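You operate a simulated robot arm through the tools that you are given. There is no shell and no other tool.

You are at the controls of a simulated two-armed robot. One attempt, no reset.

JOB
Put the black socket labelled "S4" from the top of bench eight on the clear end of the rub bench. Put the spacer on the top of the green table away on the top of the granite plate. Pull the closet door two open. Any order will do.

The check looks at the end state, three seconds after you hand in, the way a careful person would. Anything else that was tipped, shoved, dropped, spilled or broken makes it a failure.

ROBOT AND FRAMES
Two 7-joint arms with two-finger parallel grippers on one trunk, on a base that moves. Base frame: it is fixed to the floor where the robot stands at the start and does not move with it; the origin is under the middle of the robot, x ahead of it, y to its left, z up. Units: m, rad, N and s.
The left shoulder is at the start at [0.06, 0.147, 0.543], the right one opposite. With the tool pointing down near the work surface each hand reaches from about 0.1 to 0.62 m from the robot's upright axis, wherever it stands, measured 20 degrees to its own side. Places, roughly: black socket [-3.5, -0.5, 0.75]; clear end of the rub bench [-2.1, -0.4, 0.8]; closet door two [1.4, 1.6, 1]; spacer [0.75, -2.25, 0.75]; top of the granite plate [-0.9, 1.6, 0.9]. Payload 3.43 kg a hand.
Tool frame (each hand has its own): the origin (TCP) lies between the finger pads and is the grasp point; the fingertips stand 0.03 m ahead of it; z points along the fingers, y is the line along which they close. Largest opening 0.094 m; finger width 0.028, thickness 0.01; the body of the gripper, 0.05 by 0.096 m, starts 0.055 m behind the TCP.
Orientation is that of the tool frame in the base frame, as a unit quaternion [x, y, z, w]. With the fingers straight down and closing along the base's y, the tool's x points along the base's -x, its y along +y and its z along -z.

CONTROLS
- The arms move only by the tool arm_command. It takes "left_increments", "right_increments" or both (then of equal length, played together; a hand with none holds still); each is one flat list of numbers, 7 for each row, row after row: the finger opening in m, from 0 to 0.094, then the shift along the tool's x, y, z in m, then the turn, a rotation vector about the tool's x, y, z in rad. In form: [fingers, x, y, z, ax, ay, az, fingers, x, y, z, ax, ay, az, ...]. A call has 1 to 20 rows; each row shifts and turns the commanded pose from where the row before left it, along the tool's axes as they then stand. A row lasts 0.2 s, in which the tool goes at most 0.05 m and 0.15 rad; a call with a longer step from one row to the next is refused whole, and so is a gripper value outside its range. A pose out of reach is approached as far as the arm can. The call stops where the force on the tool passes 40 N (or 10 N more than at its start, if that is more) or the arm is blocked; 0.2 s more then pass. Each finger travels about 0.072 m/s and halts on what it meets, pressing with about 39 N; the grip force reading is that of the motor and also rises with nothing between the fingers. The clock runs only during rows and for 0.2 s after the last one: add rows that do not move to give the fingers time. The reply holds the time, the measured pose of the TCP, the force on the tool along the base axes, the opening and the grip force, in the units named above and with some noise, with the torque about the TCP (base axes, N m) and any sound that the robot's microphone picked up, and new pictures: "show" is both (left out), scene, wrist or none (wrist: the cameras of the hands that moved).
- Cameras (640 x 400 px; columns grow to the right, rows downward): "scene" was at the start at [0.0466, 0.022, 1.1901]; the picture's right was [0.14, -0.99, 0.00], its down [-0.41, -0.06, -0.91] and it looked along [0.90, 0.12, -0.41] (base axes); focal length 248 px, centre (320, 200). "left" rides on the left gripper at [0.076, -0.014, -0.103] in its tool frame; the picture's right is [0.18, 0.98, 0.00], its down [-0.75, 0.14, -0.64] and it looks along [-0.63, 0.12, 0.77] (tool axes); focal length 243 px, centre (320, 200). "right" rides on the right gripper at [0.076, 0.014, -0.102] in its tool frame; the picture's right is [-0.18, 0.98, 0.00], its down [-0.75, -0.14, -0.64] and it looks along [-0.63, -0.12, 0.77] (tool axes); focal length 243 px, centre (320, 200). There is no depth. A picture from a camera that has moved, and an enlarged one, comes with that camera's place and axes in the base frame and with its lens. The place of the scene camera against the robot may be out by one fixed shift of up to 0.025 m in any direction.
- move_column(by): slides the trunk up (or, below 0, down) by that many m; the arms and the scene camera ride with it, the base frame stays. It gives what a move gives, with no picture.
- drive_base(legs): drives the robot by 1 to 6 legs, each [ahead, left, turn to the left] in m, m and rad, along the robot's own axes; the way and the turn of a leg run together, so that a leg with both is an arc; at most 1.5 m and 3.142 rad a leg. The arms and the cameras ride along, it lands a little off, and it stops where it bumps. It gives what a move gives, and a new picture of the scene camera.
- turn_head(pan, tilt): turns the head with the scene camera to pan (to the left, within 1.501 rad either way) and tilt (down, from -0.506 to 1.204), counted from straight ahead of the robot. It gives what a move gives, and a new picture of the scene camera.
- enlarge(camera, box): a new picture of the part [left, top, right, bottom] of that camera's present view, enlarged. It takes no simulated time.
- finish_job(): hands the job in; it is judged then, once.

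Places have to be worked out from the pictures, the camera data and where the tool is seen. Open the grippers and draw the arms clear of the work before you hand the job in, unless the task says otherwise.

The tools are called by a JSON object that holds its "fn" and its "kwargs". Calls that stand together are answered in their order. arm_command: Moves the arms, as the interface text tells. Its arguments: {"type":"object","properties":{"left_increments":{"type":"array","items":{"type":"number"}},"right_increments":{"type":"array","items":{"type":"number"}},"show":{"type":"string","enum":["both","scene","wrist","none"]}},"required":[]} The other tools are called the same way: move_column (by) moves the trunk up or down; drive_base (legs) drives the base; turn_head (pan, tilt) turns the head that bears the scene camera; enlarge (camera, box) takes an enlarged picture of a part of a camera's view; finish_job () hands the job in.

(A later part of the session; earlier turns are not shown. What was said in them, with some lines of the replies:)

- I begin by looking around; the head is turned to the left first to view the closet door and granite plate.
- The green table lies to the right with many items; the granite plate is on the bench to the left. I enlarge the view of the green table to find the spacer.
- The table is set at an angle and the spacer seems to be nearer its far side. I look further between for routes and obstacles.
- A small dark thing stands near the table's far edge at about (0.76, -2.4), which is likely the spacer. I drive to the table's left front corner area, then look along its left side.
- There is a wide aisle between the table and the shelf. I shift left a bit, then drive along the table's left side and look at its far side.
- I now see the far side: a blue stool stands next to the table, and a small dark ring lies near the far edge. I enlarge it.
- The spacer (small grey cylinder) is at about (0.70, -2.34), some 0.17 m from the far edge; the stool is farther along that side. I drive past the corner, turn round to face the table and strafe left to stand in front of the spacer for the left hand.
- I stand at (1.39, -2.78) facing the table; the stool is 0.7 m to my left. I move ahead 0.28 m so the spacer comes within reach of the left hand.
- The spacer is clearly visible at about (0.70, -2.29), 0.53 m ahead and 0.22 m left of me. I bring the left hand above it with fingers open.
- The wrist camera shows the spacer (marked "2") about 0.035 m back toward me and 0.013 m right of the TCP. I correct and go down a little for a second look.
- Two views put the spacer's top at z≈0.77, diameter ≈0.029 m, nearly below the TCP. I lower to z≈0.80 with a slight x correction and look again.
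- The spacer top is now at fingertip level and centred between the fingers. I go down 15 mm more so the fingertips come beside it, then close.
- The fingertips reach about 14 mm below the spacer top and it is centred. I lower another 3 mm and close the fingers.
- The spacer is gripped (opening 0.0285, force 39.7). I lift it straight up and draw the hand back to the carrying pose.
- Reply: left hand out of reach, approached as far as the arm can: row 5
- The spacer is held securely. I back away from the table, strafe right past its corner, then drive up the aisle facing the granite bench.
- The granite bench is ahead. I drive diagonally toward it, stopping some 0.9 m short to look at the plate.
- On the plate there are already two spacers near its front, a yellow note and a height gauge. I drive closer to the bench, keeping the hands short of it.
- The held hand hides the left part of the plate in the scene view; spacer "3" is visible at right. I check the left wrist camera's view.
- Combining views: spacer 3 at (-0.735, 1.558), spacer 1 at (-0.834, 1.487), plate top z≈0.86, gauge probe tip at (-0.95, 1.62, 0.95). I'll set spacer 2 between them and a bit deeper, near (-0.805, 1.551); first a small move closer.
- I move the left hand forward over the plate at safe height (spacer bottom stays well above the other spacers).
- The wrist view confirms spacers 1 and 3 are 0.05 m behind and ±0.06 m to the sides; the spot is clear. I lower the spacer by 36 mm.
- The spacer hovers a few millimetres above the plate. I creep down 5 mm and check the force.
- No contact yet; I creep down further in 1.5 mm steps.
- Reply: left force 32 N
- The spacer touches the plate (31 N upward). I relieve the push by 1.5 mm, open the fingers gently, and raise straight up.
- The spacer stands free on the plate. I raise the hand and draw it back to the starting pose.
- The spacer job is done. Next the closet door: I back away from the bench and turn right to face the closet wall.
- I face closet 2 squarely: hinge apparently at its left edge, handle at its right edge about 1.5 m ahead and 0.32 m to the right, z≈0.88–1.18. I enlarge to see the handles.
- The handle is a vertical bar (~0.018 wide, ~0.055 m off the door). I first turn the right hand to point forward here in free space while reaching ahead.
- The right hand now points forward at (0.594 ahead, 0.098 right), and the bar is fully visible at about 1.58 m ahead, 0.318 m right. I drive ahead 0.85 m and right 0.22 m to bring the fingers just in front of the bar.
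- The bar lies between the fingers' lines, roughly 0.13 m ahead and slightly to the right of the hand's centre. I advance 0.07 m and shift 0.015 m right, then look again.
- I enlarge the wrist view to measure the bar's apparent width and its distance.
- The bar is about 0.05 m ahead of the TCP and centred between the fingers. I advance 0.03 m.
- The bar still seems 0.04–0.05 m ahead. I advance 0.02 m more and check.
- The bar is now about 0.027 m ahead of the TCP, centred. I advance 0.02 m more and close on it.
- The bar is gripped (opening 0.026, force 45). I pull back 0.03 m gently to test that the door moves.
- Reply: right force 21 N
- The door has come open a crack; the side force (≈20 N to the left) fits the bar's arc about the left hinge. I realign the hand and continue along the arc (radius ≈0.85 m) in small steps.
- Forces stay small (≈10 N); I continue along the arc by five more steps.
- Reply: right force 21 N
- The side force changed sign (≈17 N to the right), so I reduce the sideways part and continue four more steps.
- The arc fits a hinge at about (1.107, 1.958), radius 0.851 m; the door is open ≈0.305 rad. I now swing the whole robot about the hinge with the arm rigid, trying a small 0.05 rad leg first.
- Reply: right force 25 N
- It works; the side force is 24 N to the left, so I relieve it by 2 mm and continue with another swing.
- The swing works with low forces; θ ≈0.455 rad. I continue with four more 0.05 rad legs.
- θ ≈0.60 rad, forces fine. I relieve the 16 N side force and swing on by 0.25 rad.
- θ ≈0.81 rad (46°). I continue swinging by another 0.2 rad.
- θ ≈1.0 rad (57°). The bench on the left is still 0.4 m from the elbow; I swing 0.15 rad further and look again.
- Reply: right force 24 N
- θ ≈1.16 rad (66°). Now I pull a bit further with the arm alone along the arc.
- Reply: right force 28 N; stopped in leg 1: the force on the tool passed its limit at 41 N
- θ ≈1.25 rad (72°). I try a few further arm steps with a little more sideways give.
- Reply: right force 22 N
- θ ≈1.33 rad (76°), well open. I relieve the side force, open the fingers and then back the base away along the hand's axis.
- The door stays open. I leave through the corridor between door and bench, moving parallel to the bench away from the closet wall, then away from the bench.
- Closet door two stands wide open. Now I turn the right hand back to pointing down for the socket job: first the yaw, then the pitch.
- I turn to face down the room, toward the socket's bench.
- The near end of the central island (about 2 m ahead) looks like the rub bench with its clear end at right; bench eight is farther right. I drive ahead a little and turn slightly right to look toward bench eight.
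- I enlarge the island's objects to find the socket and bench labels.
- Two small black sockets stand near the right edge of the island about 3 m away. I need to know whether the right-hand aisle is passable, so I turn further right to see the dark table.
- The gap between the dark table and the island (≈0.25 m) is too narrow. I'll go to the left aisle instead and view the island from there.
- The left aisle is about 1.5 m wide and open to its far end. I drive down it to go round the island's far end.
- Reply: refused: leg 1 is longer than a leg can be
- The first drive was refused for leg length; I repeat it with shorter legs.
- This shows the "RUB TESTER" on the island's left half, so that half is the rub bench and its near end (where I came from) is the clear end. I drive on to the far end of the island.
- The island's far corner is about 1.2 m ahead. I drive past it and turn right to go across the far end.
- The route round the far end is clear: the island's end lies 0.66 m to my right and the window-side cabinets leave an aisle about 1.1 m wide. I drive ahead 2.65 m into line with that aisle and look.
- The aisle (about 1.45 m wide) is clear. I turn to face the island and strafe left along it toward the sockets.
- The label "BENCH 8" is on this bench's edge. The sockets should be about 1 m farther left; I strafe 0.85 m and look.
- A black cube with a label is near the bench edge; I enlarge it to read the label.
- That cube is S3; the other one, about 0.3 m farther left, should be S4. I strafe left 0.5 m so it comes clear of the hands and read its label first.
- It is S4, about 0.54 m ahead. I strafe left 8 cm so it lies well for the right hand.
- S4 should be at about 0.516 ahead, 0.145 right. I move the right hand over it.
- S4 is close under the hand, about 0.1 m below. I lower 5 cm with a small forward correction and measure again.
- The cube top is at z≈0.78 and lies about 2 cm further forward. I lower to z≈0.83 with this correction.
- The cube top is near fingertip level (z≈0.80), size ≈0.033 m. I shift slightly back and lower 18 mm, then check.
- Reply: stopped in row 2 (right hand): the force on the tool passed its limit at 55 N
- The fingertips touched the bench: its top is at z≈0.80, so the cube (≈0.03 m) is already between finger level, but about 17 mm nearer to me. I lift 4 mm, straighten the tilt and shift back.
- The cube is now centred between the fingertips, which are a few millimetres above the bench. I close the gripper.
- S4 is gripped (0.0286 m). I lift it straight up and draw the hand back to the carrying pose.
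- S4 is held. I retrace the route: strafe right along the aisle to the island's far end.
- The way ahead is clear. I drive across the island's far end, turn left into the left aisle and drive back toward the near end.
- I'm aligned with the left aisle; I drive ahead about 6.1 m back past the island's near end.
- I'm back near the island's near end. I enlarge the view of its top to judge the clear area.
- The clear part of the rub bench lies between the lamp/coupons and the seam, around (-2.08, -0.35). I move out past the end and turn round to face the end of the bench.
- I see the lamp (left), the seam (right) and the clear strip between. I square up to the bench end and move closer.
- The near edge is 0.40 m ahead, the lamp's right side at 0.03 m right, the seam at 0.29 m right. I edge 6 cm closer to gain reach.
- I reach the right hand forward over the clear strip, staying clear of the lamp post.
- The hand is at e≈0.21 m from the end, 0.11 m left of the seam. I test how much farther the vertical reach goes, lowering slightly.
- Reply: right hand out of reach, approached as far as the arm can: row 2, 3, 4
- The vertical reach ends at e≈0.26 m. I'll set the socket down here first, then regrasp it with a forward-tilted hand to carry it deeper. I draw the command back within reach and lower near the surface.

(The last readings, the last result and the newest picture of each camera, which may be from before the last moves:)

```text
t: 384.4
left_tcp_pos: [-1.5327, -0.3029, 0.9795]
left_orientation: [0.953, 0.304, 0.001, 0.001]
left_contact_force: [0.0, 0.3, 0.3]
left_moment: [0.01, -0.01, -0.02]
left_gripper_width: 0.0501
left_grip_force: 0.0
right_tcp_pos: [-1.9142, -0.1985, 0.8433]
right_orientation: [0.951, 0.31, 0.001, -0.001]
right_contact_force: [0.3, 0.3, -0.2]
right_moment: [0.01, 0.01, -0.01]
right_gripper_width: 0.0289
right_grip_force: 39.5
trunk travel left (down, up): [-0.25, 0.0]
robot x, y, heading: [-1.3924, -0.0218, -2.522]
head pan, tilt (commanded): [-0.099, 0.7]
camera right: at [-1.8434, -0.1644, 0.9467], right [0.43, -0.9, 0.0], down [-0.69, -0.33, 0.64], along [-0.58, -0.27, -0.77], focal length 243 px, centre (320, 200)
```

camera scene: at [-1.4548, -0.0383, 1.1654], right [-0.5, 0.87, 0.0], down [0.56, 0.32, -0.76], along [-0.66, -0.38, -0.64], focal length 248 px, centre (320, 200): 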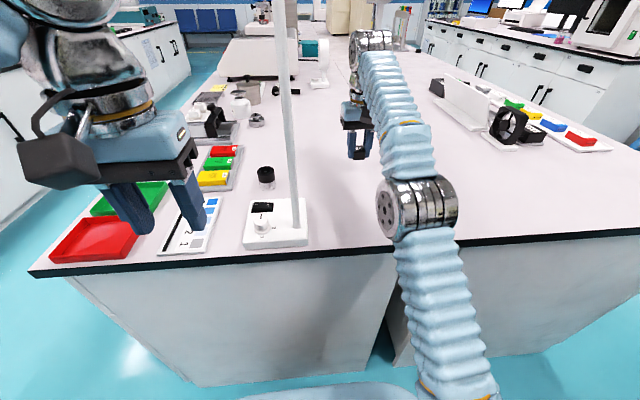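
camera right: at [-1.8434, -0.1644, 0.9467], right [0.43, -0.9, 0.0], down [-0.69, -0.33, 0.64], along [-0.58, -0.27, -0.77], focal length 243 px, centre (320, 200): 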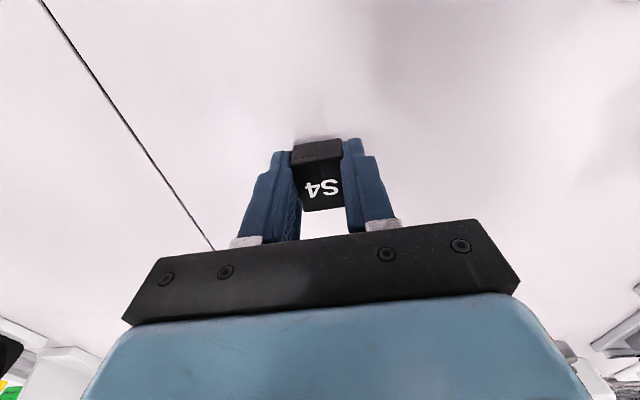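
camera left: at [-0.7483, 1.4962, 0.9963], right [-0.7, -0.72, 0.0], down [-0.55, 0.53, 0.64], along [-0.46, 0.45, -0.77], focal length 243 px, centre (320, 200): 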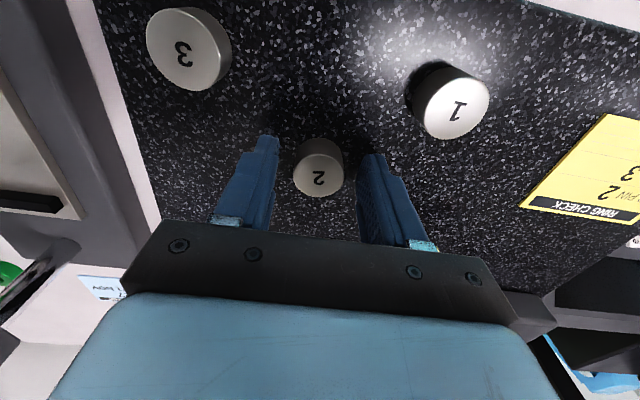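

The socket hovers about 9 mm above the surface. I lower it gently to contact.

{"fn": "arm_command", "kwargs": {"right_increments": [0.01, 0, 0, 0.005, 0, 0, 0, 0.01, 0, 0, 0.002, 0, 0, 0, 0.01, 0, 0, 0, 0, 0, 0], "show": "none"}}

{"fn": "arm_command", "kwargs": {"right_increments": [0.01, 0, 0, 0.0015, 0, 0, 0, 0.01, 0, 0, 0, 0, 0, 0], "show": "none"}}

```text
t: 385.2
left_tcp_pos: [-1.5333, -0.3018, 0.9804]
left_orientation: [0.953, 0.304, 0.001, 0.0]
left_contact_force: [0.0, 0.1, -0.5]
left_moment: [0.0, 0.01, 0.0]
left_gripper_width: 0.0504
left_grip_force: 0.0
right_tcp_pos: [-1.9141, -0.1979, 0.8377]
right_orientation: [0.951, 0.31, 0.001, 0.0]
right_contact_force: [-0.5, -0.6, 0.3]
right_moment: [-0.01, -0.01, -0.06]
right_gripper_width: 0.0289
right_grip_force: 38.8
trunk travel left (down, up): [-0.25, 0.0]
robot x, y, heading: [-1.3872, -0.0231, -2.524]
head pan, tilt (commanded): [-0.099, 0.7]
```

```text
t: 385.8
left_tcp_pos: [-1.5325, -0.3014, 0.9798]
left_orientation: [0.953, 0.303, 0.002, 0.001]
left_contact_force: [0.8, 0.6, -0.6]
left_moment: [-0.01, 0.0, -0.04]
left_gripper_width: 0.0502
left_grip_force: 0.1
right_tcp_pos: [-1.9148, -0.198, 0.8357]
right_orientation: [0.95, 0.311, 0.003, -0.002]
right_contact_force: [0.1, 0.0, -0.5]
right_moment: [0.01, -0.01, 0.0]
right_gripper_width: 0.0288
right_grip_force: 38.6
trunk travel left (down, up): [-0.25, 0.0]
robot x, y, heading: [-1.3877, -0.0227, -2.524]
head pan, tilt (commanded): [-0.099, 0.7]
```

{"fn": "arm_command", "kwargs": {"right_increments": [0.01, 0, 0, 0.0015, 0, 0, 0, 0.01, 0, 0, 0, 0, 0, 0], "show": "none"}}

```text
t: 386.4
left_tcp_pos: [-1.5319, -0.3009, 0.9796]
left_orientation: [0.953, 0.304, 0.001, 0.001]
left_contact_force: [0.3, 0.2, -0.3]
left_moment: [0.01, -0.01, 0.03]
left_gripper_width: 0.0499
left_grip_force: 0.0
right_tcp_pos: [-1.9132, -0.1982, 0.8338]
right_orientation: [0.95, 0.311, 0.002, -0.001]
right_contact_force: [0.7, -0.2, -0.7]
right_moment: [-0.03, -0.01, -0.01]
right_gripper_width: 0.0289
right_grip_force: 39.1
trunk travel left (down, up): [-0.25, 0.0]
robot x, y, heading: [-1.3943, -0.0229, -2.524]
head pan, tilt (commanded): [-0.099, 0.7]
```

No contact yet at z=0.834; I creep 1.5 mm further and look from the scene camera.

{"fn": "arm_command", "kwargs": {"right_increments": [0.01, 0, 0, 0.0015, 0, 0, 0, 0.01, 0, 0, 0, 0, 0, 0], "show": "none"}}

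{"fn": "enlarge", "kwargs": {"camera": "scene", "box": [310, 120, 410, 195]}}

```text
t: 387.0
left_tcp_pos: [-1.5326, -0.3025, 0.9802]
left_orientation: [0.953, 0.303, 0.001, 0.0]
left_contact_force: [-0.9, -0.1, -0.1]
left_moment: [-0.01, 0.01, -0.01]
left_gripper_width: 0.05
left_grip_force: 0.1
right_tcp_pos: [-1.9139, -0.1968, 0.833]
right_orientation: [0.95, 0.311, 0.002, 0.0]
right_contact_force: [0.0, -0.3, -0.9]
right_moment: [0.01, 0.0, 0.02]
right_gripper_width: 0.0288
right_grip_force: 38.9
trunk travel left (down, up): [-0.25, 0.0]
robot x, y, heading: [-1.3878, -0.0232, -2.52]
head pan, tilt (commanded): [-0.099, 0.7]
```

```text
5.33 times, centred on (360, 158) of scene
camera zoom: at [-1.4548, -0.0383, 1.1655], right [-0.5, 0.87, 0.0], down [0.56, 0.32, -0.76], along [-0.66, -0.38, -0.64], focal length 1324 px, centre (107, 427)
```

zoom: 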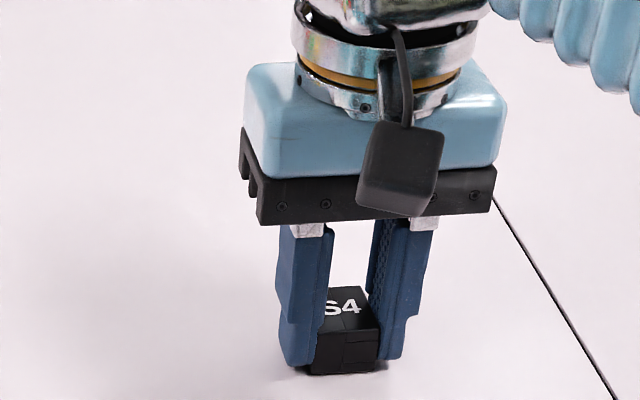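

It's almost on the surface; two more 1 mm steps.

{"fn": "arm_command", "kwargs": {"right_increments": [0.01, 0, 0, 0.0012, 0, 0, 0, 0.01, 0, 0, 0.0012, 0, 0, 0, 0.01, 0, 0, 0, 0, 0, 0], "show": "none"}}

```text
t: 387.8
left_tcp_pos: [-1.5317, -0.3016, 0.9804]
left_orientation: [0.953, 0.304, 0.001, 0.0]
left_contact_force: [0.5, 0.2, -0.2]
left_moment: [0.03, -0.01, 0.01]
left_gripper_width: 0.0497
left_grip_force: 0.0
right_tcp_pos: [-1.9126, -0.1965, 0.8318]
right_orientation: [0.951, 0.311, 0.001, -0.001]
right_contact_force: [-4.0, -1.5, 11.1]
right_moment: [-0.05, 0.14, 0.02]
right_gripper_width: 0.029
right_grip_force: 38.7
trunk travel left (down, up): [-0.25, 0.0]
robot x, y, heading: [-1.3893, -0.0256, -2.525]
head pan, tilt (commanded): [-0.099, 0.7]
```

Contact (11 N). I release the socket gently and raise the hand.

{"fn": "arm_command", "kwargs": {"right_increments": [0.034, 0, 0, 0, 0, 0, 0, 0.044, 0, 0, 0, 0, 0, 0, 0.06, 0, 0, 0, 0, 0, 0, 0.07, 0, 0, 0, 0, 0, 0, 0.07, 0, 0, -0.02, 0, 0, 0, 0.07, 0, 0, -0.03, 0, 0, 0, 0.07, 0, 0, -0.02, 0, 0, 0, 0.07, 0, 0, 0, 0, 0, 0], "show": "both"}}

{"fn": "enlarge", "kwargs": {"camera": "scene", "box": [240, 80, 440, 230]}}

```text
t: 389.6
left_tcp_pos: [-1.5322, -0.3014, 0.9793]
left_orientation: [0.953, 0.304, 0.001, 0.001]
left_contact_force: [-0.4, -0.7, 0.9]
left_moment: [-0.02, -0.02, 0.0]
left_gripper_width: 0.05
left_grip_force: 0.0
right_tcp_pos: [-1.9145, -0.1968, 0.9019]
right_orientation: [0.95, 0.312, 0.002, -0.001]
right_contact_force: [0.9, 0.3, -0.2]
right_moment: [-0.04, 0.03, 0.01]
right_gripper_width: 0.0698
right_grip_force: 0.1
trunk travel left (down, up): [-0.25, 0.0]
robot x, y, heading: [-1.3882, -0.022, -2.521]
head pan, tilt (commanded): [-0.099, 0.7]
camera scene: at [-1.4548, -0.0383, 1.1655], right [-0.5, 0.87, 0.0], down [0.56, 0.32, -0.76], along [-0.66, -0.38, -0.64], focal length 248 px, centre (320, 200)
camera right: at [-1.8435, -0.163, 1.0045], right [0.43, -0.9, 0.0], down [-0.69, -0.33, 0.64], along [-0.58, -0.28, -0.77], focal length 243 px, centre (320, 200)
```

scene: 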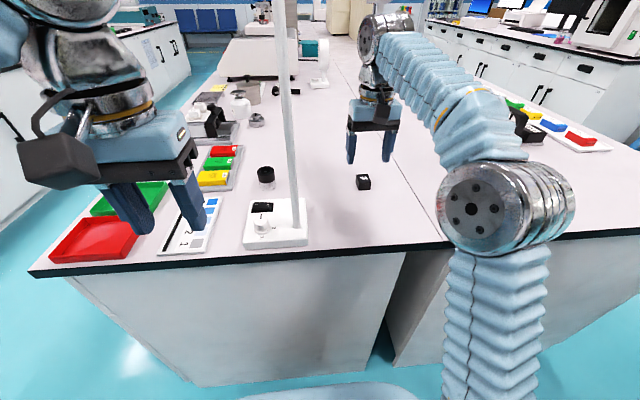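
right: 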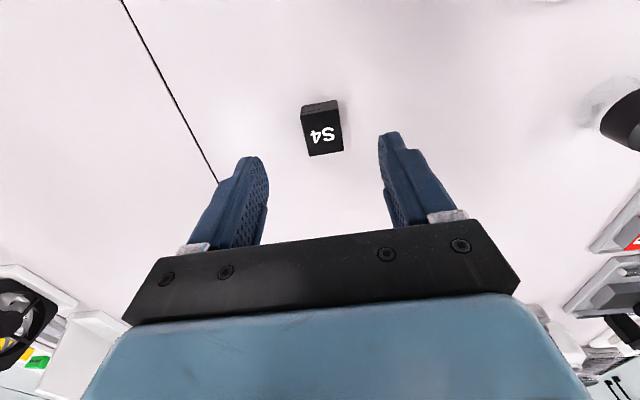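

```text
2.67 times, centred on (340, 155) of scene
camera zoom: at [-1.4548, -0.0383, 1.1655], right [-0.5, 0.87, 0.0], down [0.56, 0.32, -0.76], along [-0.66, -0.38, -0.64], focal length 662 px, centre (267, 320)
```

zoom: 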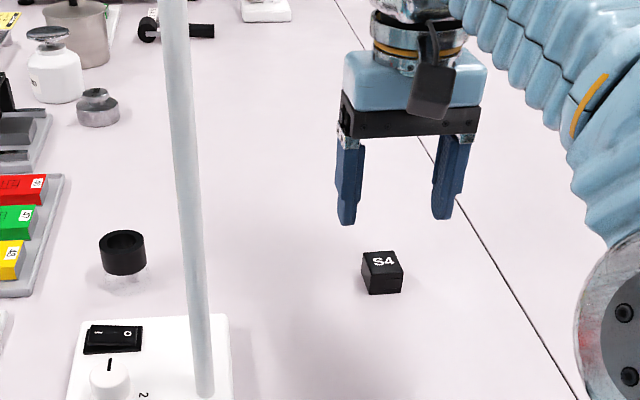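

S4 stands on the clear strip, but I want it deeper in the clear area. I pull the hand back and tilt it 45° forward for a longer-reach regrasp.

{"fn": "arm_command", "kwargs": {"right_increments": [0.07, 0.05, 0, 0, 0, 0, 0, 0.07, 0.05, 0, 0, 0, 0, 0, 0.07, 0, 0, 0, 0, -0.131, 0, 0.07, 0, 0, 0, 0, -0.131, 0, 0.07, 0, 0, 0, 0, -0.131, 0, 0.07, 0, 0, 0, 0, -0.131, 0, 0.07, 0, 0, 0, 0, -0.131, 0, 0.07, 0, 0, 0, 0, -0.131, 0, 0.07, 0, 0, 0, 0, 0, 0], "show": "both"}}

{"fn": "enlarge", "kwargs": {"camera": "scene", "box": [240, 80, 440, 230]}}

```text
t: 391.6
left_tcp_pos: [-1.5317, -0.3009, 0.98]
left_orientation: [0.953, 0.304, 0.002, 0.001]
left_contact_force: [-0.6, 0.9, 0.0]
left_moment: [-0.01, -0.02, 0.05]
left_gripper_width: 0.0497
left_grip_force: 0.1
right_tcp_pos: [-1.8339, -0.1389, 0.9024]
right_orientation: [0.879, 0.286, -0.363, 0.118]
right_contact_force: [0.5, 0.0, 1.0]
right_moment: [-0.01, -0.02, -0.02]
right_gripper_width: 0.0699
right_grip_force: 0.1
trunk travel left (down, up): [-0.25, 0.0]
robot x, y, heading: [-1.3919, -0.0256, -2.521]
head pan, tilt (commanded): [-0.099, 0.7]
camera scene: at [-1.4547, -0.0382, 1.1655], right [-0.5, 0.87, 0.0], down [0.56, 0.32, -0.76], along [-0.66, -0.38, -0.64], focal length 248 px, centre (320, 200)
camera right: at [-1.7217, -0.0753, 0.9201], right [0.47, -0.87, 0.13], down [-0.15, 0.07, 0.99], along [-0.87, -0.49, -0.1], focal length 243 px, centre (320, 200)
```

scene: 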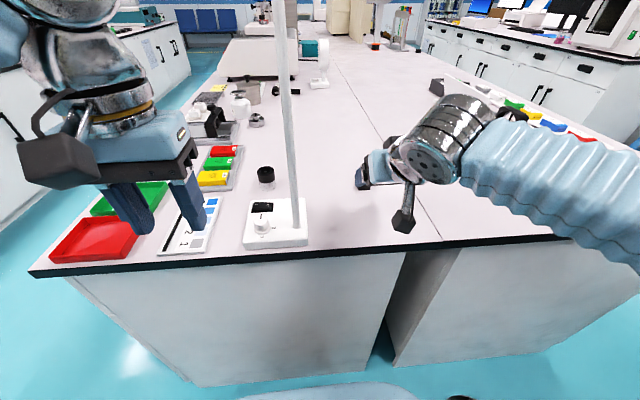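
right: 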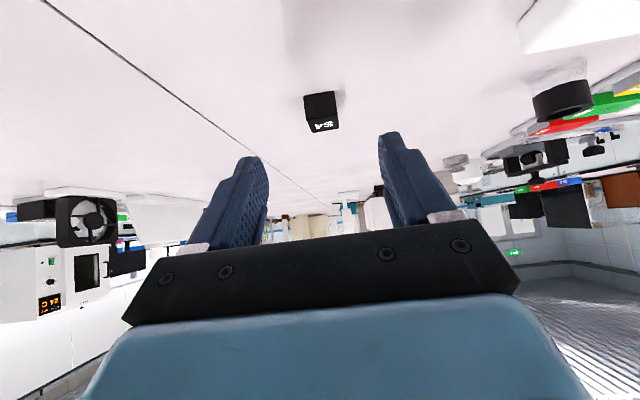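

```text
2.67 times, centred on (340, 155) of scene
camera zoom: at [-1.4547, -0.0382, 1.1655], right [-0.5, 0.87, 0.0], down [0.56, 0.32, -0.76], along [-0.66, -0.38, -0.64], focal length 662 px, centre (267, 320)
```

zoom: 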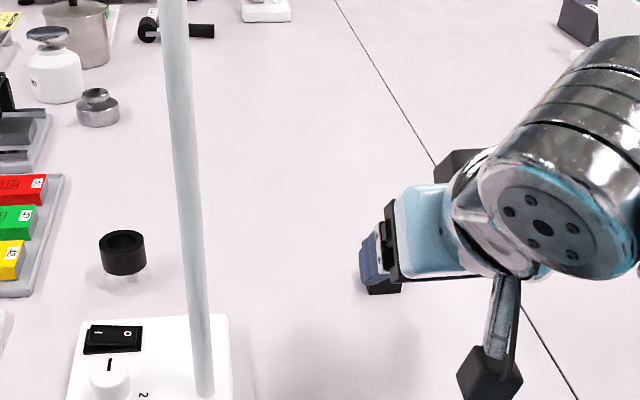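

S4 is centred between the tilted fingers, 0.13 m ahead along the hand. I advance along the fingers' direction.

{"fn": "arm_command", "kwargs": {"right_increments": [0.07, 0, 0, 0.04, 0, 0, 0, 0.07, 0, 0, 0.03, 0, 0, 0, 0.07, 0, 0, 0, 0, 0, 0], "show": "wrist"}}

```text
t: 392.4
left_tcp_pos: [-1.5339, -0.301, 0.9797]
left_orientation: [0.953, 0.304, 0.001, 0.001]
left_contact_force: [-0.3, 0.4, 0.8]
left_moment: [0.02, 0.01, -0.03]
left_gripper_width: 0.0499
left_grip_force: 0.0
right_tcp_pos: [-1.8755, -0.1661, 0.8497]
right_orientation: [0.879, 0.287, -0.363, 0.118]
right_contact_force: [0.0, 0.2, 0.5]
right_moment: [0.0, 0.03, 0.02]
right_gripper_width: 0.0699
right_grip_force: 0.0
trunk travel left (down, up): [-0.25, 0.0]
robot x, y, heading: [-1.3915, -0.0231, -2.52]
head pan, tilt (commanded): [-0.099, 0.7]
camera right: at [-1.763, -0.1034, 0.869], right [0.47, -0.87, 0.13], down [-0.15, 0.07, 0.99], along [-0.87, -0.49, -0.1], focal length 243 px, centre (320, 200)
```

right: 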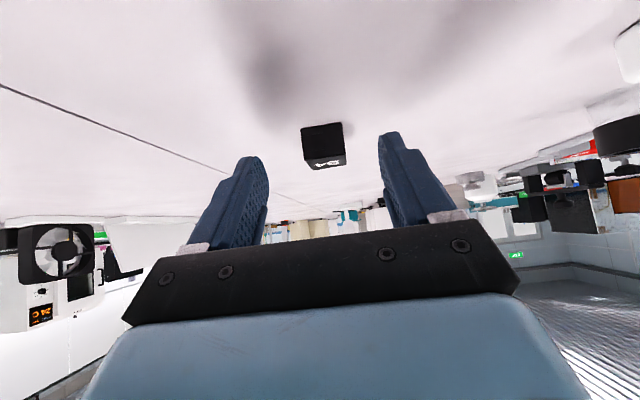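

S4 is well aligned. I make the last 35 mm approach and close the fingers.

{"fn": "arm_command", "kwargs": {"right_increments": [0.07, -0.007, 0, 0.0175, 0, 0, 0, 0.07, -0.007, 0, 0.0175, 0, 0, 0, 0.07, 0, 0, 0, 0, 0, 0], "show": "wrist"}}

{"fn": "enlarge", "kwargs": {"camera": "scene", "box": [310, 120, 430, 210]}}

```text
t: 393.2
left_tcp_pos: [-1.5326, -0.3005, 0.9795]
left_orientation: [0.953, 0.304, 0.0, 0.001]
left_contact_force: [0.0, 0.2, -0.1]
left_moment: [0.01, -0.01, -0.03]
left_gripper_width: 0.0499
left_grip_force: 0.1
right_tcp_pos: [-1.9004, -0.1882, 0.8357]
right_orientation: [0.879, 0.287, -0.362, 0.118]
right_contact_force: [-0.2, 0.8, -0.4]
right_moment: [-0.02, 0.03, -0.02]
right_gripper_width: 0.0699
right_grip_force: 0.1
trunk travel left (down, up): [-0.25, 0.0]
robot x, y, heading: [-1.3916, -0.0243, -2.523]
head pan, tilt (commanded): [-0.099, 0.7]
camera right: at [-1.7889, -0.1242, 0.8546], right [0.47, -0.87, 0.13], down [-0.15, 0.07, 0.99], along [-0.87, -0.49, -0.1], focal length 243 px, centre (320, 200)
```

right: 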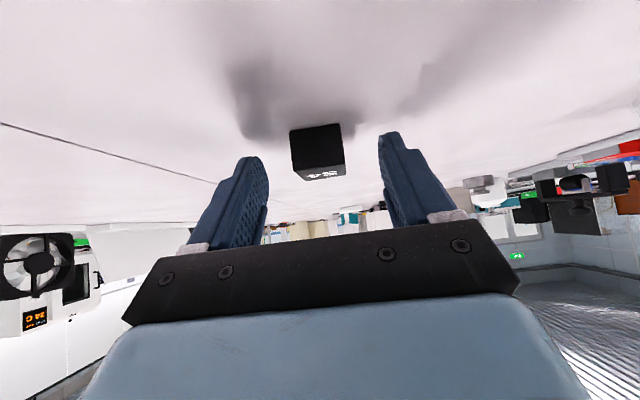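

```text
4.44 times, centred on (370, 165) of scene
camera zoom: at [-1.4549, -0.0383, 1.1654], right [-0.5, 0.87, 0.0], down [0.56, 0.32, -0.76], along [-0.66, -0.38, -0.64], focal length 1103 px, centre (98, 356)
```

zoom: 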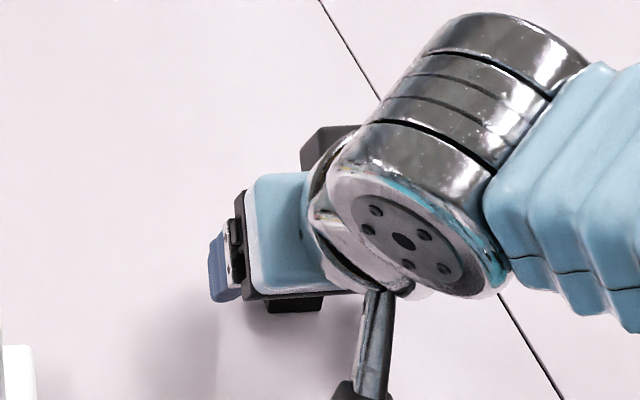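

The cube is between the fingertips. I advance a further 5 mm and close.

{"fn": "arm_command", "kwargs": {"right_increments": [0.07, -0.0035, 0, 0.0035, 0, 0, 0, 0.055, 0, 0, 0, 0, 0, 0, 0.04, 0, 0, 0, 0, 0, 0, 0.025, 0, 0, 0, 0, 0, 0, 0.01, 0, 0, 0, 0, 0, 0, 0.01, 0, 0, 0, 0, 0, 0, 0.01, 0, 0, 0, 0, 0, 0], "show": "wrist"}}

```text
t: 394.8
left_tcp_pos: [-1.5318, -0.302, 0.98]
left_orientation: [0.953, 0.304, 0.001, 0.001]
left_contact_force: [0.0, -0.2, 0.4]
left_moment: [-0.01, -0.01, 0.0]
left_gripper_width: 0.0499
left_grip_force: 0.1
right_tcp_pos: [-1.905, -0.19, 0.8354]
right_orientation: [0.879, 0.287, -0.363, 0.118]
right_contact_force: [0.2, 0.0, -0.1]
right_moment: [0.03, -0.02, 0.02]
right_gripper_width: 0.029
right_grip_force: 38.5
trunk travel left (down, up): [-0.25, 0.0]
robot x, y, heading: [-1.3913, -0.023, -2.524]
head pan, tilt (commanded): [-0.099, 0.7]
camera right: at [-1.793, -0.1271, 0.855], right [0.47, -0.87, 0.13], down [-0.15, 0.07, 0.99], along [-0.87, -0.49, -0.1], focal length 243 px, centre (320, 200)
```

right: 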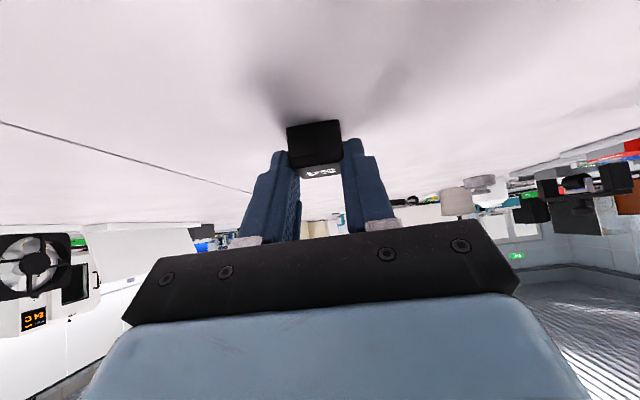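

S4 is gripped with the tilted hand. I lift it 35 mm and carry it forward 0.2 m over the clear area.

{"fn": "arm_command", "kwargs": {"right_increments": [0.01, -0.0125, 0, -0.0125, 0, 0, 0, 0.01, -0.0125, 0, -0.0125, 0, 0, 0, 0.01, -0.0283, 0.004, 0.0283, 0, 0, 0, 0.01, -0.0283, 0.006, 0.0283, 0, 0, 0, 0.01, -0.0283, 0.007, 0.0283, 0, 0, 0, 0.01, -0.0283, 0.007, 0.0283, 0, 0, 0, 0.01, -0.0283, 0.006, 0.0283, 0, 0, 0, 0.01, 0, 0, 0, 0, 0, 0], "show": "both"}}

```text
t: 396.6
left_tcp_pos: [-1.5321, -0.3028, 0.9809]
left_orientation: [0.953, 0.304, 0.0, 0.001]
left_contact_force: [0.3, -0.2, -0.5]
left_moment: [0.01, 0.02, -0.03]
left_gripper_width: 0.0501
left_grip_force: 0.0
right_tcp_pos: [-2.0479, -0.3352, 0.8702]
right_orientation: [0.879, 0.287, -0.362, 0.118]
right_contact_force: [-0.1, -0.4, -0.1]
right_moment: [0.0, -0.03, -0.03]
right_gripper_width: 0.0286
right_grip_force: 39.0
trunk travel left (down, up): [-0.25, 0.0]
robot x, y, heading: [-1.3879, -0.0239, -2.522]
head pan, tilt (commanded): [-0.099, 0.7]
camera scene: at [-1.455, -0.0385, 1.1654], right [-0.5, 0.87, 0.0], down [0.56, 0.32, -0.76], along [-0.66, -0.38, -0.64], focal length 248 px, centre (320, 200)
camera right: at [-1.9368, -0.2733, 0.8895], right [0.47, -0.87, 0.13], down [-0.15, 0.06, 0.99], along [-0.87, -0.49, -0.1], focal length 243 px, centre (320, 200)
```

scene: 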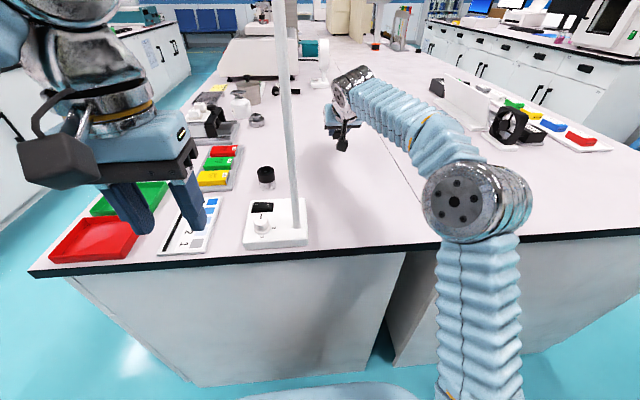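
right: 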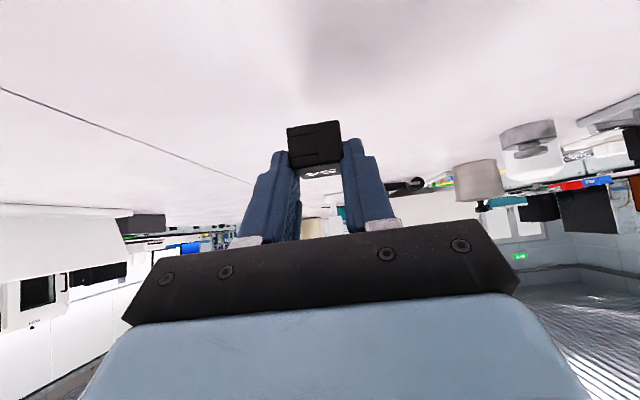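

The long reach works; the socket is now over about (-2.065, -0.345). I move a final 3 cm inward and lower by 30 mm.

{"fn": "arm_command", "kwargs": {"right_increments": [0.01, -0.0212, 0.01, 0.0212, 0, 0, 0, 0.01, 0, 0, 0, 0, 0, 0, 0.01, 0.0106, 0, 0.0106, 0, 0, 0, 0.01, 0.0106, 0, 0.0106, 0, 0, 0, 0.01, 0, 0, 0, 0, 0, 0], "show": "wrist"}}

{"fn": "enlarge", "kwargs": {"camera": "scene", "box": [240, 60, 440, 210]}}

```text
t: 397.8
left_tcp_pos: [-1.532, -0.3019, 0.9797]
left_orientation: [0.953, 0.304, 0.001, 0.001]
left_contact_force: [0.3, 0.3, -1.1]
left_moment: [-0.02, 0.0, 0.01]
left_gripper_width: 0.05
left_grip_force: 0.1
right_tcp_pos: [-2.0659, -0.3582, 0.8432]
right_orientation: [0.879, 0.287, -0.362, 0.118]
right_contact_force: [-1.0, -0.2, 0.0]
right_moment: [0.01, 0.01, -0.02]
right_gripper_width: 0.0288
right_grip_force: 39.0
trunk travel left (down, up): [-0.25, 0.0]
robot x, y, heading: [-1.3945, -0.0267, -2.522]
head pan, tilt (commanded): [-0.099, 0.7]
camera right: at [-1.9552, -0.2957, 0.8609], right [0.47, -0.87, 0.13], down [-0.15, 0.07, 0.99], along [-0.87, -0.49, -0.1], focal length 243 px, centre (320, 200)
```

right: 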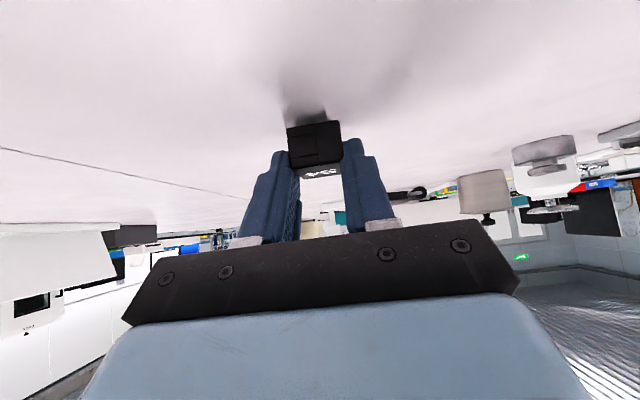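

```text
2.67 times, centred on (340, 135) of scene
camera zoom: at [-1.4549, -0.0383, 1.1654], right [-0.5, 0.87, 0.0], down [0.56, 0.32, -0.76], along [-0.66, -0.38, -0.64], focal length 662 px, centre (267, 373)
```

zoom: 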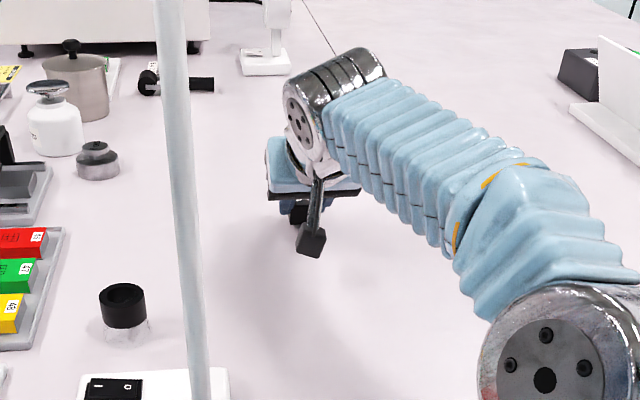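

About 8 mm above the surface; I lower in small steps until contact.

{"fn": "arm_command", "kwargs": {"right_increments": [0.01, 0.0035, 0, 0.0035, 0, 0, 0, 0.01, 0, 0, 0, 0, 0, 0], "show": "none"}}

{"fn": "arm_command", "kwargs": {"right_increments": [0.01, 0.0011, 0, 0.0011, 0, 0, 0, 0.01, 0, 0, 0, 0, 0, 0], "show": "none"}}

```text
t: 398.4
left_tcp_pos: [-1.5324, -0.3027, 0.9796]
left_orientation: [0.953, 0.304, 0.002, 0.0]
left_contact_force: [-0.5, 0.4, 0.0]
left_moment: [0.0, -0.02, -0.01]
left_gripper_width: 0.05
left_grip_force: 0.0
right_tcp_pos: [-2.0673, -0.3586, 0.8376]
right_orientation: [0.879, 0.287, -0.363, 0.118]
right_contact_force: [-0.1, -0.3, -0.1]
right_moment: [-0.05, 0.0, -0.02]
right_gripper_width: 0.0289
right_grip_force: 39.0
trunk travel left (down, up): [-0.25, 0.0]
robot x, y, heading: [-1.3931, -0.0216, -2.518]
head pan, tilt (commanded): [-0.099, 0.7]
```

```text
t: 399.0
left_tcp_pos: [-1.5331, -0.302, 0.98]
left_orientation: [0.953, 0.304, 0.001, 0.0]
left_contact_force: [-0.7, 0.2, 0.2]
left_moment: [-0.02, 0.01, 0.01]
left_gripper_width: 0.0499
left_grip_force: 0.1
right_tcp_pos: [-2.0667, -0.3591, 0.8353]
right_orientation: [0.879, 0.286, -0.363, 0.118]
right_contact_force: [-0.7, 0.8, 2.5]
right_moment: [-0.02, 0.04, -0.01]
right_gripper_width: 0.0287
right_grip_force: 39.1
trunk travel left (down, up): [-0.25, 0.0]
robot x, y, heading: [-1.3891, -0.0259, -2.527]
head pan, tilt (commanded): [-0.099, 0.7]
```

Light contact (2.5 N) at the expected height. I release the socket and back the hand out along its own axis.

{"fn": "arm_command", "kwargs": {"right_increments": [0.034, 0, 0, 0, 0, 0, 0, 0.044, 0, 0, 0, 0, 0, 0, 0.056, 0, 0, 0, 0, 0, 0, 0.07, 0, 0, 0, 0, 0, 0, 0.07, 0, 0, 0, 0, 0, 0, 0.07, 0, 0, -0.03, 0, 0, 0, 0.07, 0, 0, -0.04, 0, 0, 0, 0.07, 0, 0, -0.03, 0, 0, 0, 0.07, 0, 0, 0, 0, 0, 0], "show": "both"}}

{"fn": "enlarge", "kwargs": {"camera": "scene", "box": [240, 60, 440, 210]}}

```text
t: 401.0
left_tcp_pos: [-1.5324, -0.3011, 0.9788]
left_orientation: [0.952, 0.305, 0.001, 0.001]
left_contact_force: [0.7, -0.3, 1.1]
left_moment: [0.01, -0.01, -0.01]
left_gripper_width: 0.0499
left_grip_force: 0.2
right_tcp_pos: [-2.0095, -0.3178, 0.9063]
right_orientation: [0.879, 0.287, -0.362, 0.118]
right_contact_force: [-0.3, -0.1, -0.7]
right_moment: [0.0, 0.04, -0.01]
right_gripper_width: 0.0701
right_grip_force: 0.1
trunk travel left (down, up): [-0.25, 0.0]
robot x, y, heading: [-1.389, -0.0232, -2.521]
head pan, tilt (commanded): [-0.099, 0.7]
camera scene: at [-1.4547, -0.0382, 1.1655], right [-0.5, 0.87, 0.0], down [0.56, 0.32, -0.76], along [-0.66, -0.38, -0.64], focal length 248 px, centre (320, 200)
camera right: at [-1.8986, -0.2546, 0.9248], right [0.47, -0.87, 0.13], down [-0.15, 0.07, 0.99], along [-0.87, -0.49, -0.1], focal length 243 px, centre (320, 200)
```

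scene: 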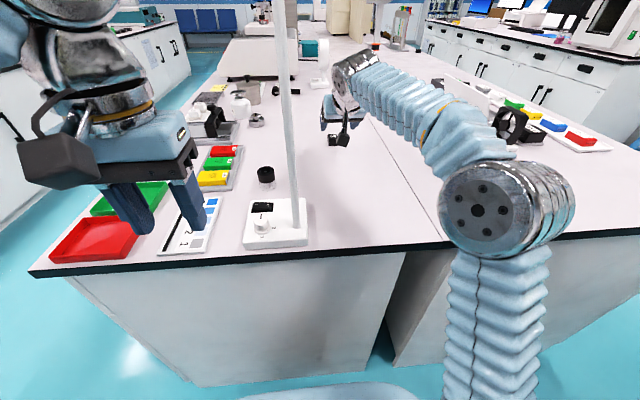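
right: 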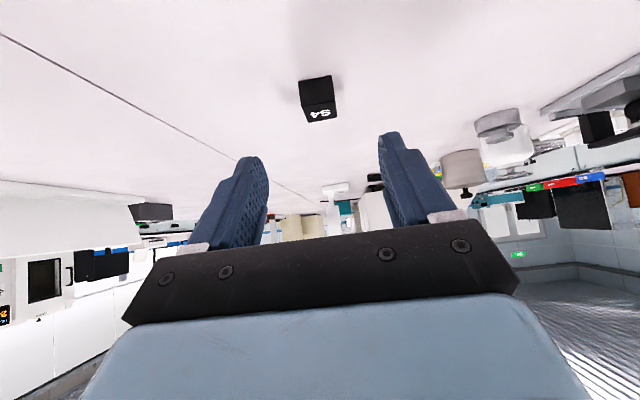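

```text
2.67 times, centred on (340, 135) of scene
camera zoom: at [-1.4547, -0.0382, 1.1655], right [-0.5, 0.87, 0.0], down [0.56, 0.32, -0.76], along [-0.66, -0.38, -0.64], focal length 662 px, centre (267, 373)
```

zoom: 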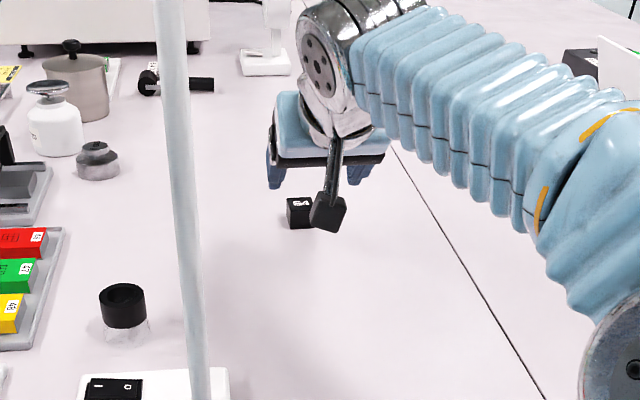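

S4 stands upright, free, in the clear area. I retract the right hand, turn it back to vertical and draw it in.

{"fn": "arm_command", "kwargs": {"right_increments": [0.07, 0.02, -0.006, -0.03, 0, 0, 0, 0.07, 0.0283, -0.008, -0.0283, 0, 0, 0, 0.07, 0.0283, -0.008, -0.0283, 0, 0, 0, 0.07, 0.0283, -0.008, -0.0283, 0, 0, 0, 0.07, 0, 0, 0, 0, 0.131, 0, 0.07, 0, 0, 0, 0, 0.131, 0, 0.07, 0, 0, 0, 0, 0.131, 0, 0.07, 0, 0, 0, 0, 0.131, 0, 0.07, 0, 0, 0, 0, 0.131, 0, 0.07, 0, 0, 0, 0, 0.131, 0, 0.07, 0.045, 0.006, -0.008, 0, 0, 0, 0.07, 0.045, 0.006, -0.008, 0, 0, 0, 0.07, 0.045, 0.006, -0.008, 0, 0, 0, 0.07, 0.045, 0.006, -0.008, 0, 0, 0, 0.07, 0.045, 0, -0.008, 0, 0, 0, 0.07, 0, 0, 0, 0, 0, 0], "show": "both"}}

{"fn": "enlarge", "kwargs": {"camera": "scene", "box": [200, 40, 440, 250]}}

```text
t: 404.4
left_tcp_pos: [-1.5337, -0.3012, 0.9801]
left_orientation: [0.953, 0.304, 0.001, 0.0]
left_contact_force: [0.2, 0.5, 0.4]
left_moment: [0.0, 0.03, 0.03]
left_gripper_width: 0.05
left_grip_force: 0.0
right_tcp_pos: [-1.7035, -0.0889, 0.9529]
right_orientation: [0.951, 0.31, 0.002, -0.001]
right_contact_force: [-0.3, -0.3, 0.0]
right_moment: [-0.05, 0.04, 0.01]
right_gripper_width: 0.07
right_grip_force: 0.0
trunk travel left (down, up): [-0.25, 0.0]
robot x, y, heading: [-1.3925, -0.023, -2.529]
head pan, tilt (commanded): [-0.099, 0.7]
camera scene: at [-1.4546, -0.0381, 1.1655], right [-0.5, 0.87, 0.0], down [0.56, 0.32, -0.77], along [-0.66, -0.38, -0.64], focal length 248 px, centre (320, 200)
camera right: at [-1.6335, -0.055, 1.0551], right [0.43, -0.9, 0.0], down [-0.69, -0.33, 0.64], along [-0.58, -0.27, -0.77], focal length 243 px, centre (320, 200)
```

scene: 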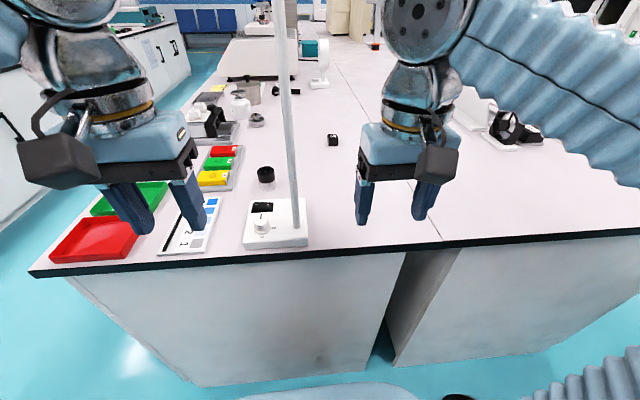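
right: 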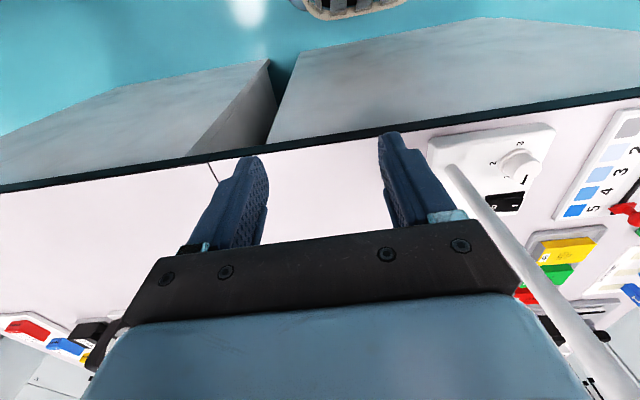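

```text
1.90 times, centred on (320, 145) of scene
camera zoom: at [-1.4546, -0.0381, 1.1655], right [-0.5, 0.87, 0.0], down [0.56, 0.32, -0.77], along [-0.66, -0.38, -0.64], focal length 473 px, centre (320, 305)
```

zoom: 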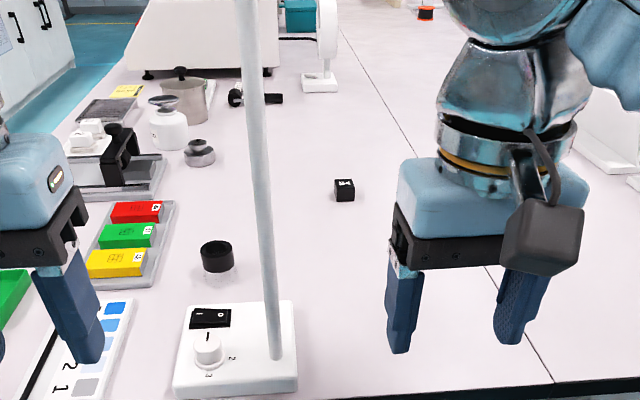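

S4 sits in the middle of the rub bench's clear area. I back away from the bench and open both grippers, then check the other results.

{"fn": "drive_base", "kwargs": {"legs": [[-0.5, 0, 0]]}}

{"fn": "arm_command", "kwargs": {"left_increments": [0.07, 0, 0, 0, 0, 0, 0, 0.09, 0, 0, 0, 0, 0, 0, 0.09, 0, 0, 0, 0, 0, 0], "right_increments": [0.08, 0, 0, 0, 0, 0, 0, 0.09, 0, 0, 0, 0, 0, 0, 0.09, 0, 0, 0, 0, 0, 0], "show": "scene"}}

{"fn": "turn_head", "kwargs": {"pan": -1.5, "tilt": 0.3}}

{"fn": "enlarge", "kwargs": {"camera": "scene", "box": [200, 80, 640, 300]}}

```text
t: 407.4
left_tcp_pos: [-1.1266, -0.0117, 0.9797]
left_orientation: [0.953, 0.301, 0.001, 0.001]
left_contact_force: [-0.1, 0.9, -0.7]
left_moment: [0.0, -0.01, 0.0]
left_gripper_width: 0.0501
left_grip_force: 0.1
right_tcp_pos: [-1.2964, 0.2039, 0.9523]
right_orientation: [0.952, 0.307, 0.002, -0.001]
right_contact_force: [1.9, -0.3, 0.5]
right_moment: [-0.03, -0.01, 0.02]
right_gripper_width: 0.07
right_grip_force: 0.2
trunk travel left (down, up): [-0.25, 0.0]
robot x, y, heading: [-0.9824, 0.2634, -2.525]
head pan, tilt (commanded): [-0.099, 0.7]
camera scene: at [-1.0468, 0.2518, 1.1655], right [-0.49, 0.87, 0.0], down [0.56, 0.32, -0.76], along [-0.67, -0.38, -0.64], focal length 248 px, centre (320, 200)
```

scene: 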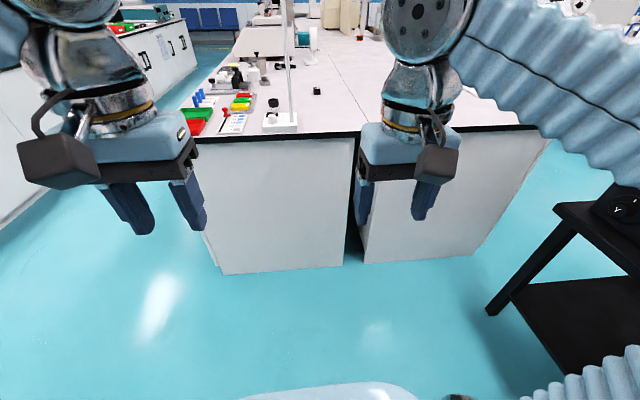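

```text
t: 408.2
left_tcp_pos: [-1.1251, -0.0115, 0.9802]
left_orientation: [0.953, 0.302, 0.001, 0.0]
left_contact_force: [-0.1, 0.2, -0.1]
left_moment: [-0.03, -0.04, 0.0]
left_gripper_width: 0.09
left_grip_force: 0.2
right_tcp_pos: [-1.2965, 0.2019, 0.9537]
right_orientation: [0.952, 0.307, 0.001, 0.0]
right_contact_force: [0.0, 0.0, 0.6]
right_moment: [-0.06, 0.01, 0.02]
right_gripper_width: 0.0899
right_grip_force: 0.0
trunk travel left (down, up): [-0.25, 0.0]
robot x, y, heading: [-0.9832, 0.2642, -2.526]
head pan, tilt (commanded): [-0.099, 0.7]
camera scene: at [-1.0468, 0.2519, 1.1655], right [-0.49, 0.87, 0.0], down [0.56, 0.32, -0.76], along [-0.67, -0.38, -0.64], focal length 248 px, centre (320, 200)
```

scene: 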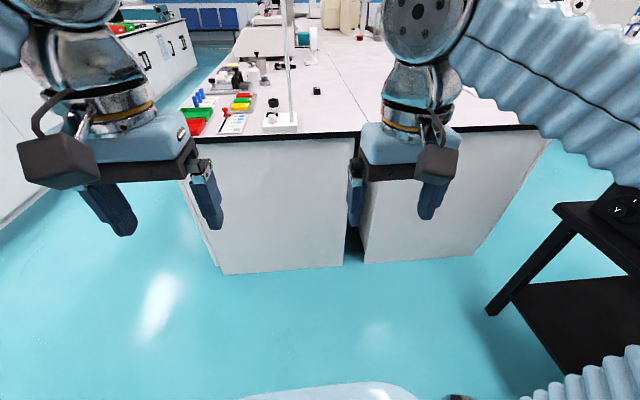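

```text
t: 409.7
left_tcp_pos: [-1.1253, -0.0107, 0.9799]
left_orientation: [0.953, 0.302, 0.001, 0.001]
left_contact_force: [0.3, 0.4, 0.4]
left_moment: [-0.01, 0.01, 0.02]
left_gripper_width: 0.0901
left_grip_force: 0.2
right_tcp_pos: [-1.2973, 0.2026, 0.9521]
right_orientation: [0.951, 0.308, 0.002, 0.0]
right_contact_force: [0.3, -0.5, -0.4]
right_moment: [0.0, 0.0, 0.02]
right_gripper_width: 0.09
right_grip_force: 0.0
trunk travel left (down, up): [-0.25, 0.0]
robot x, y, heading: [-0.9833, 0.2655, -2.526]
head pan, tilt (commanded): [-1.499, 0.3]
camera scene: at [-1.0321, 0.3659, 1.2016], right [0.77, 0.63, 0.0], down [0.19, -0.23, -0.96], along [-0.61, 0.74, -0.3], focal length 248 px, centre (320, 200)
```

scene: 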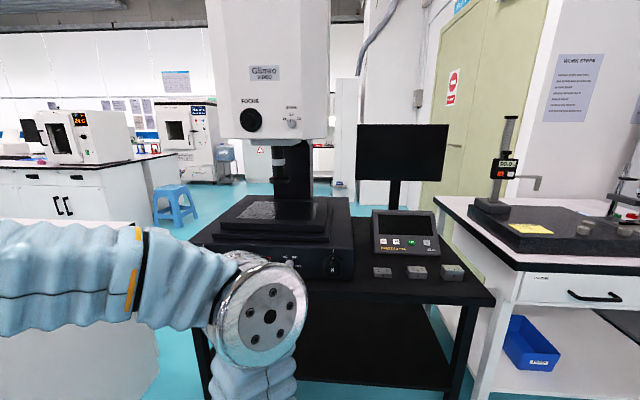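

```text
1.45 times, centred on (420, 190) of scene
camera zoom: at [-1.0321, 0.3659, 1.2016], right [0.77, 0.63, 0.0], down [0.19, -0.23, -0.96], along [-0.61, 0.74, -0.3], focal length 361 px, centre (174, 214)
```

zoom: 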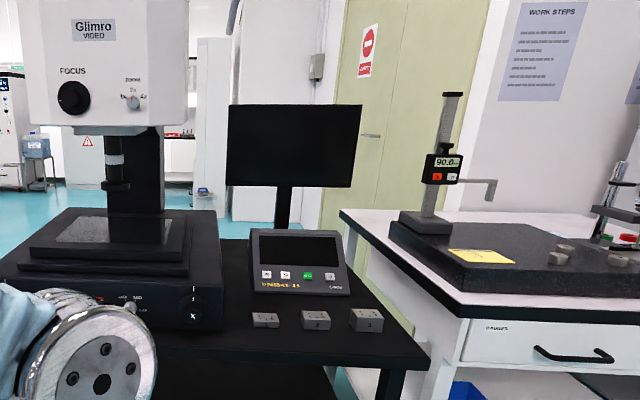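

I enlarge the granite plate to confirm the three spacers stand upright.

{"fn": "enlarge", "kwargs": {"camera": "scene", "box": [470, 180, 640, 286]}}

{"fn": "drive_base", "kwargs": {"legs": [[-0.3, 0, 0], [0, 0, -2.0]]}}

{"fn": "turn_head", "kwargs": {"pan": -0.9, "tilt": 0.2}}

```text
3.76 times, centred on (555, 233) of scene
camera zoom: at [-1.0321, 0.3659, 1.2016], right [0.77, 0.63, 0.0], down [0.19, -0.23, -0.96], along [-0.61, 0.74, -0.3], focal length 934 px, centre (-565, 76)
```

zoom: 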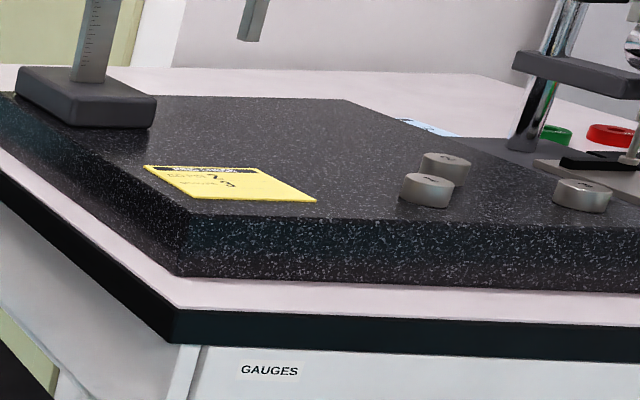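

```text
t: 416.5
left_tcp_pos: [-0.9379, 0.6825, 0.98]
left_orientation: [0.778, -0.629, 0.001, 0.002]
left_contact_force: [-0.3, -0.2, 0.4]
left_moment: [-0.03, 0.03, -0.01]
left_gripper_width: 0.09
left_grip_force: 0.0
right_tcp_pos: [-0.6734, 0.7555, 0.9524]
right_orientation: [0.782, -0.624, 0.002, 0.0]
right_contact_force: [-0.5, 0.4, 0.0]
right_moment: [0.02, -0.03, 0.01]
right_gripper_width: 0.0901
right_grip_force: 0.0
trunk travel left (down, up): [-0.25, 0.0]
robot x, y, heading: [-0.7387, 0.4381, 1.78]
head pan, tilt (commanded): [-1.499, 0.3]
camera scene: at [-0.6565, 0.4478, 1.2016], right [0.28, -0.96, 0.0], down [-0.28, -0.08, -0.96], along [0.92, 0.27, -0.3], focal length 248 px, centre (320, 200)
```

scene: 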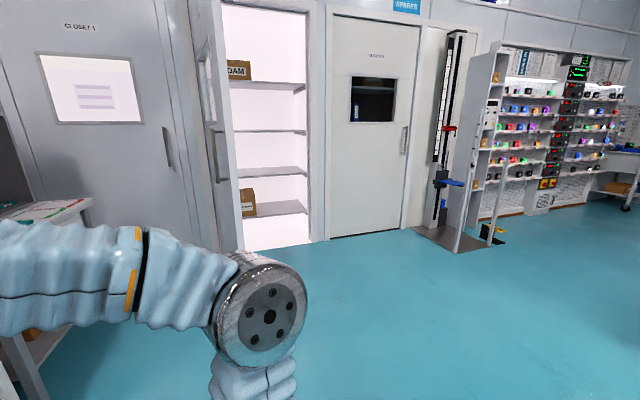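

```text
t: 417.5
left_tcp_pos: [-0.9375, 0.6822, 0.9807]
left_orientation: [0.777, -0.629, 0.0, 0.001]
left_contact_force: [0.0, 0.4, 0.5]
left_moment: [-0.02, 0.0, 0.0]
left_gripper_width: 0.0899
left_grip_force: 0.1
right_tcp_pos: [-0.6734, 0.7565, 0.9523]
right_orientation: [0.781, -0.624, 0.001, 0.0]
right_contact_force: [0.7, -0.1, 0.2]
right_moment: [0.02, 0.03, -0.01]
right_gripper_width: 0.0902
right_grip_force: 0.1
trunk travel left (down, up): [-0.25, 0.0]
robot x, y, heading: [-0.7359, 0.4399, 1.78]
head pan, tilt (commanded): [-0.901, 0.201]
camera scene: at [-0.6868, 0.4936, 1.2108], right [0.77, -0.64, 0.0], down [-0.13, -0.15, -0.98], along [0.62, 0.76, -0.2], focal length 248 px, centre (320, 200)
```

scene: 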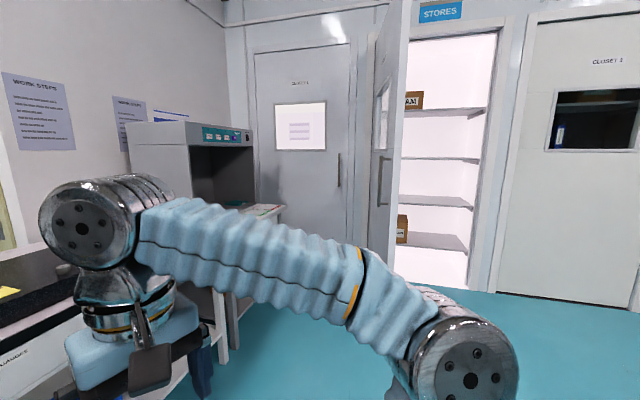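

All three results look right: three spacers upright on the granite plate, closet door two wide open, and S4 on the rub bench's clear end. Both grippers are open and clear, so I hand the job in.

{"fn": "finish_job", "kwargs": {}}

```text
The job is handed in.
```

I finished all three tasks and handed the job in. The last pictures I took showed each one in place:

- **Socket S4:** it stands upright on the clear end of the rub bench, at about (-2.08, -0.37). It is a few centimetres from your rough position and clear of the lamp, the coupons and the seam.
- **Spacer:** it stands upright on the granite plate, a little behind the two spacers that were already there. The note and the height gauge were not touched.
- **Closet door two:** it is pulled open to about 76 degrees and stayed there after I let go of the handle.

When I went down for S4, the fingertips touched the top of bench eight and the move stopped itself at 55 N. I saw no sign that anything shifted. I saw nothing else knocked, dropped or moved along the way. Both grippers are open and clear of the work.
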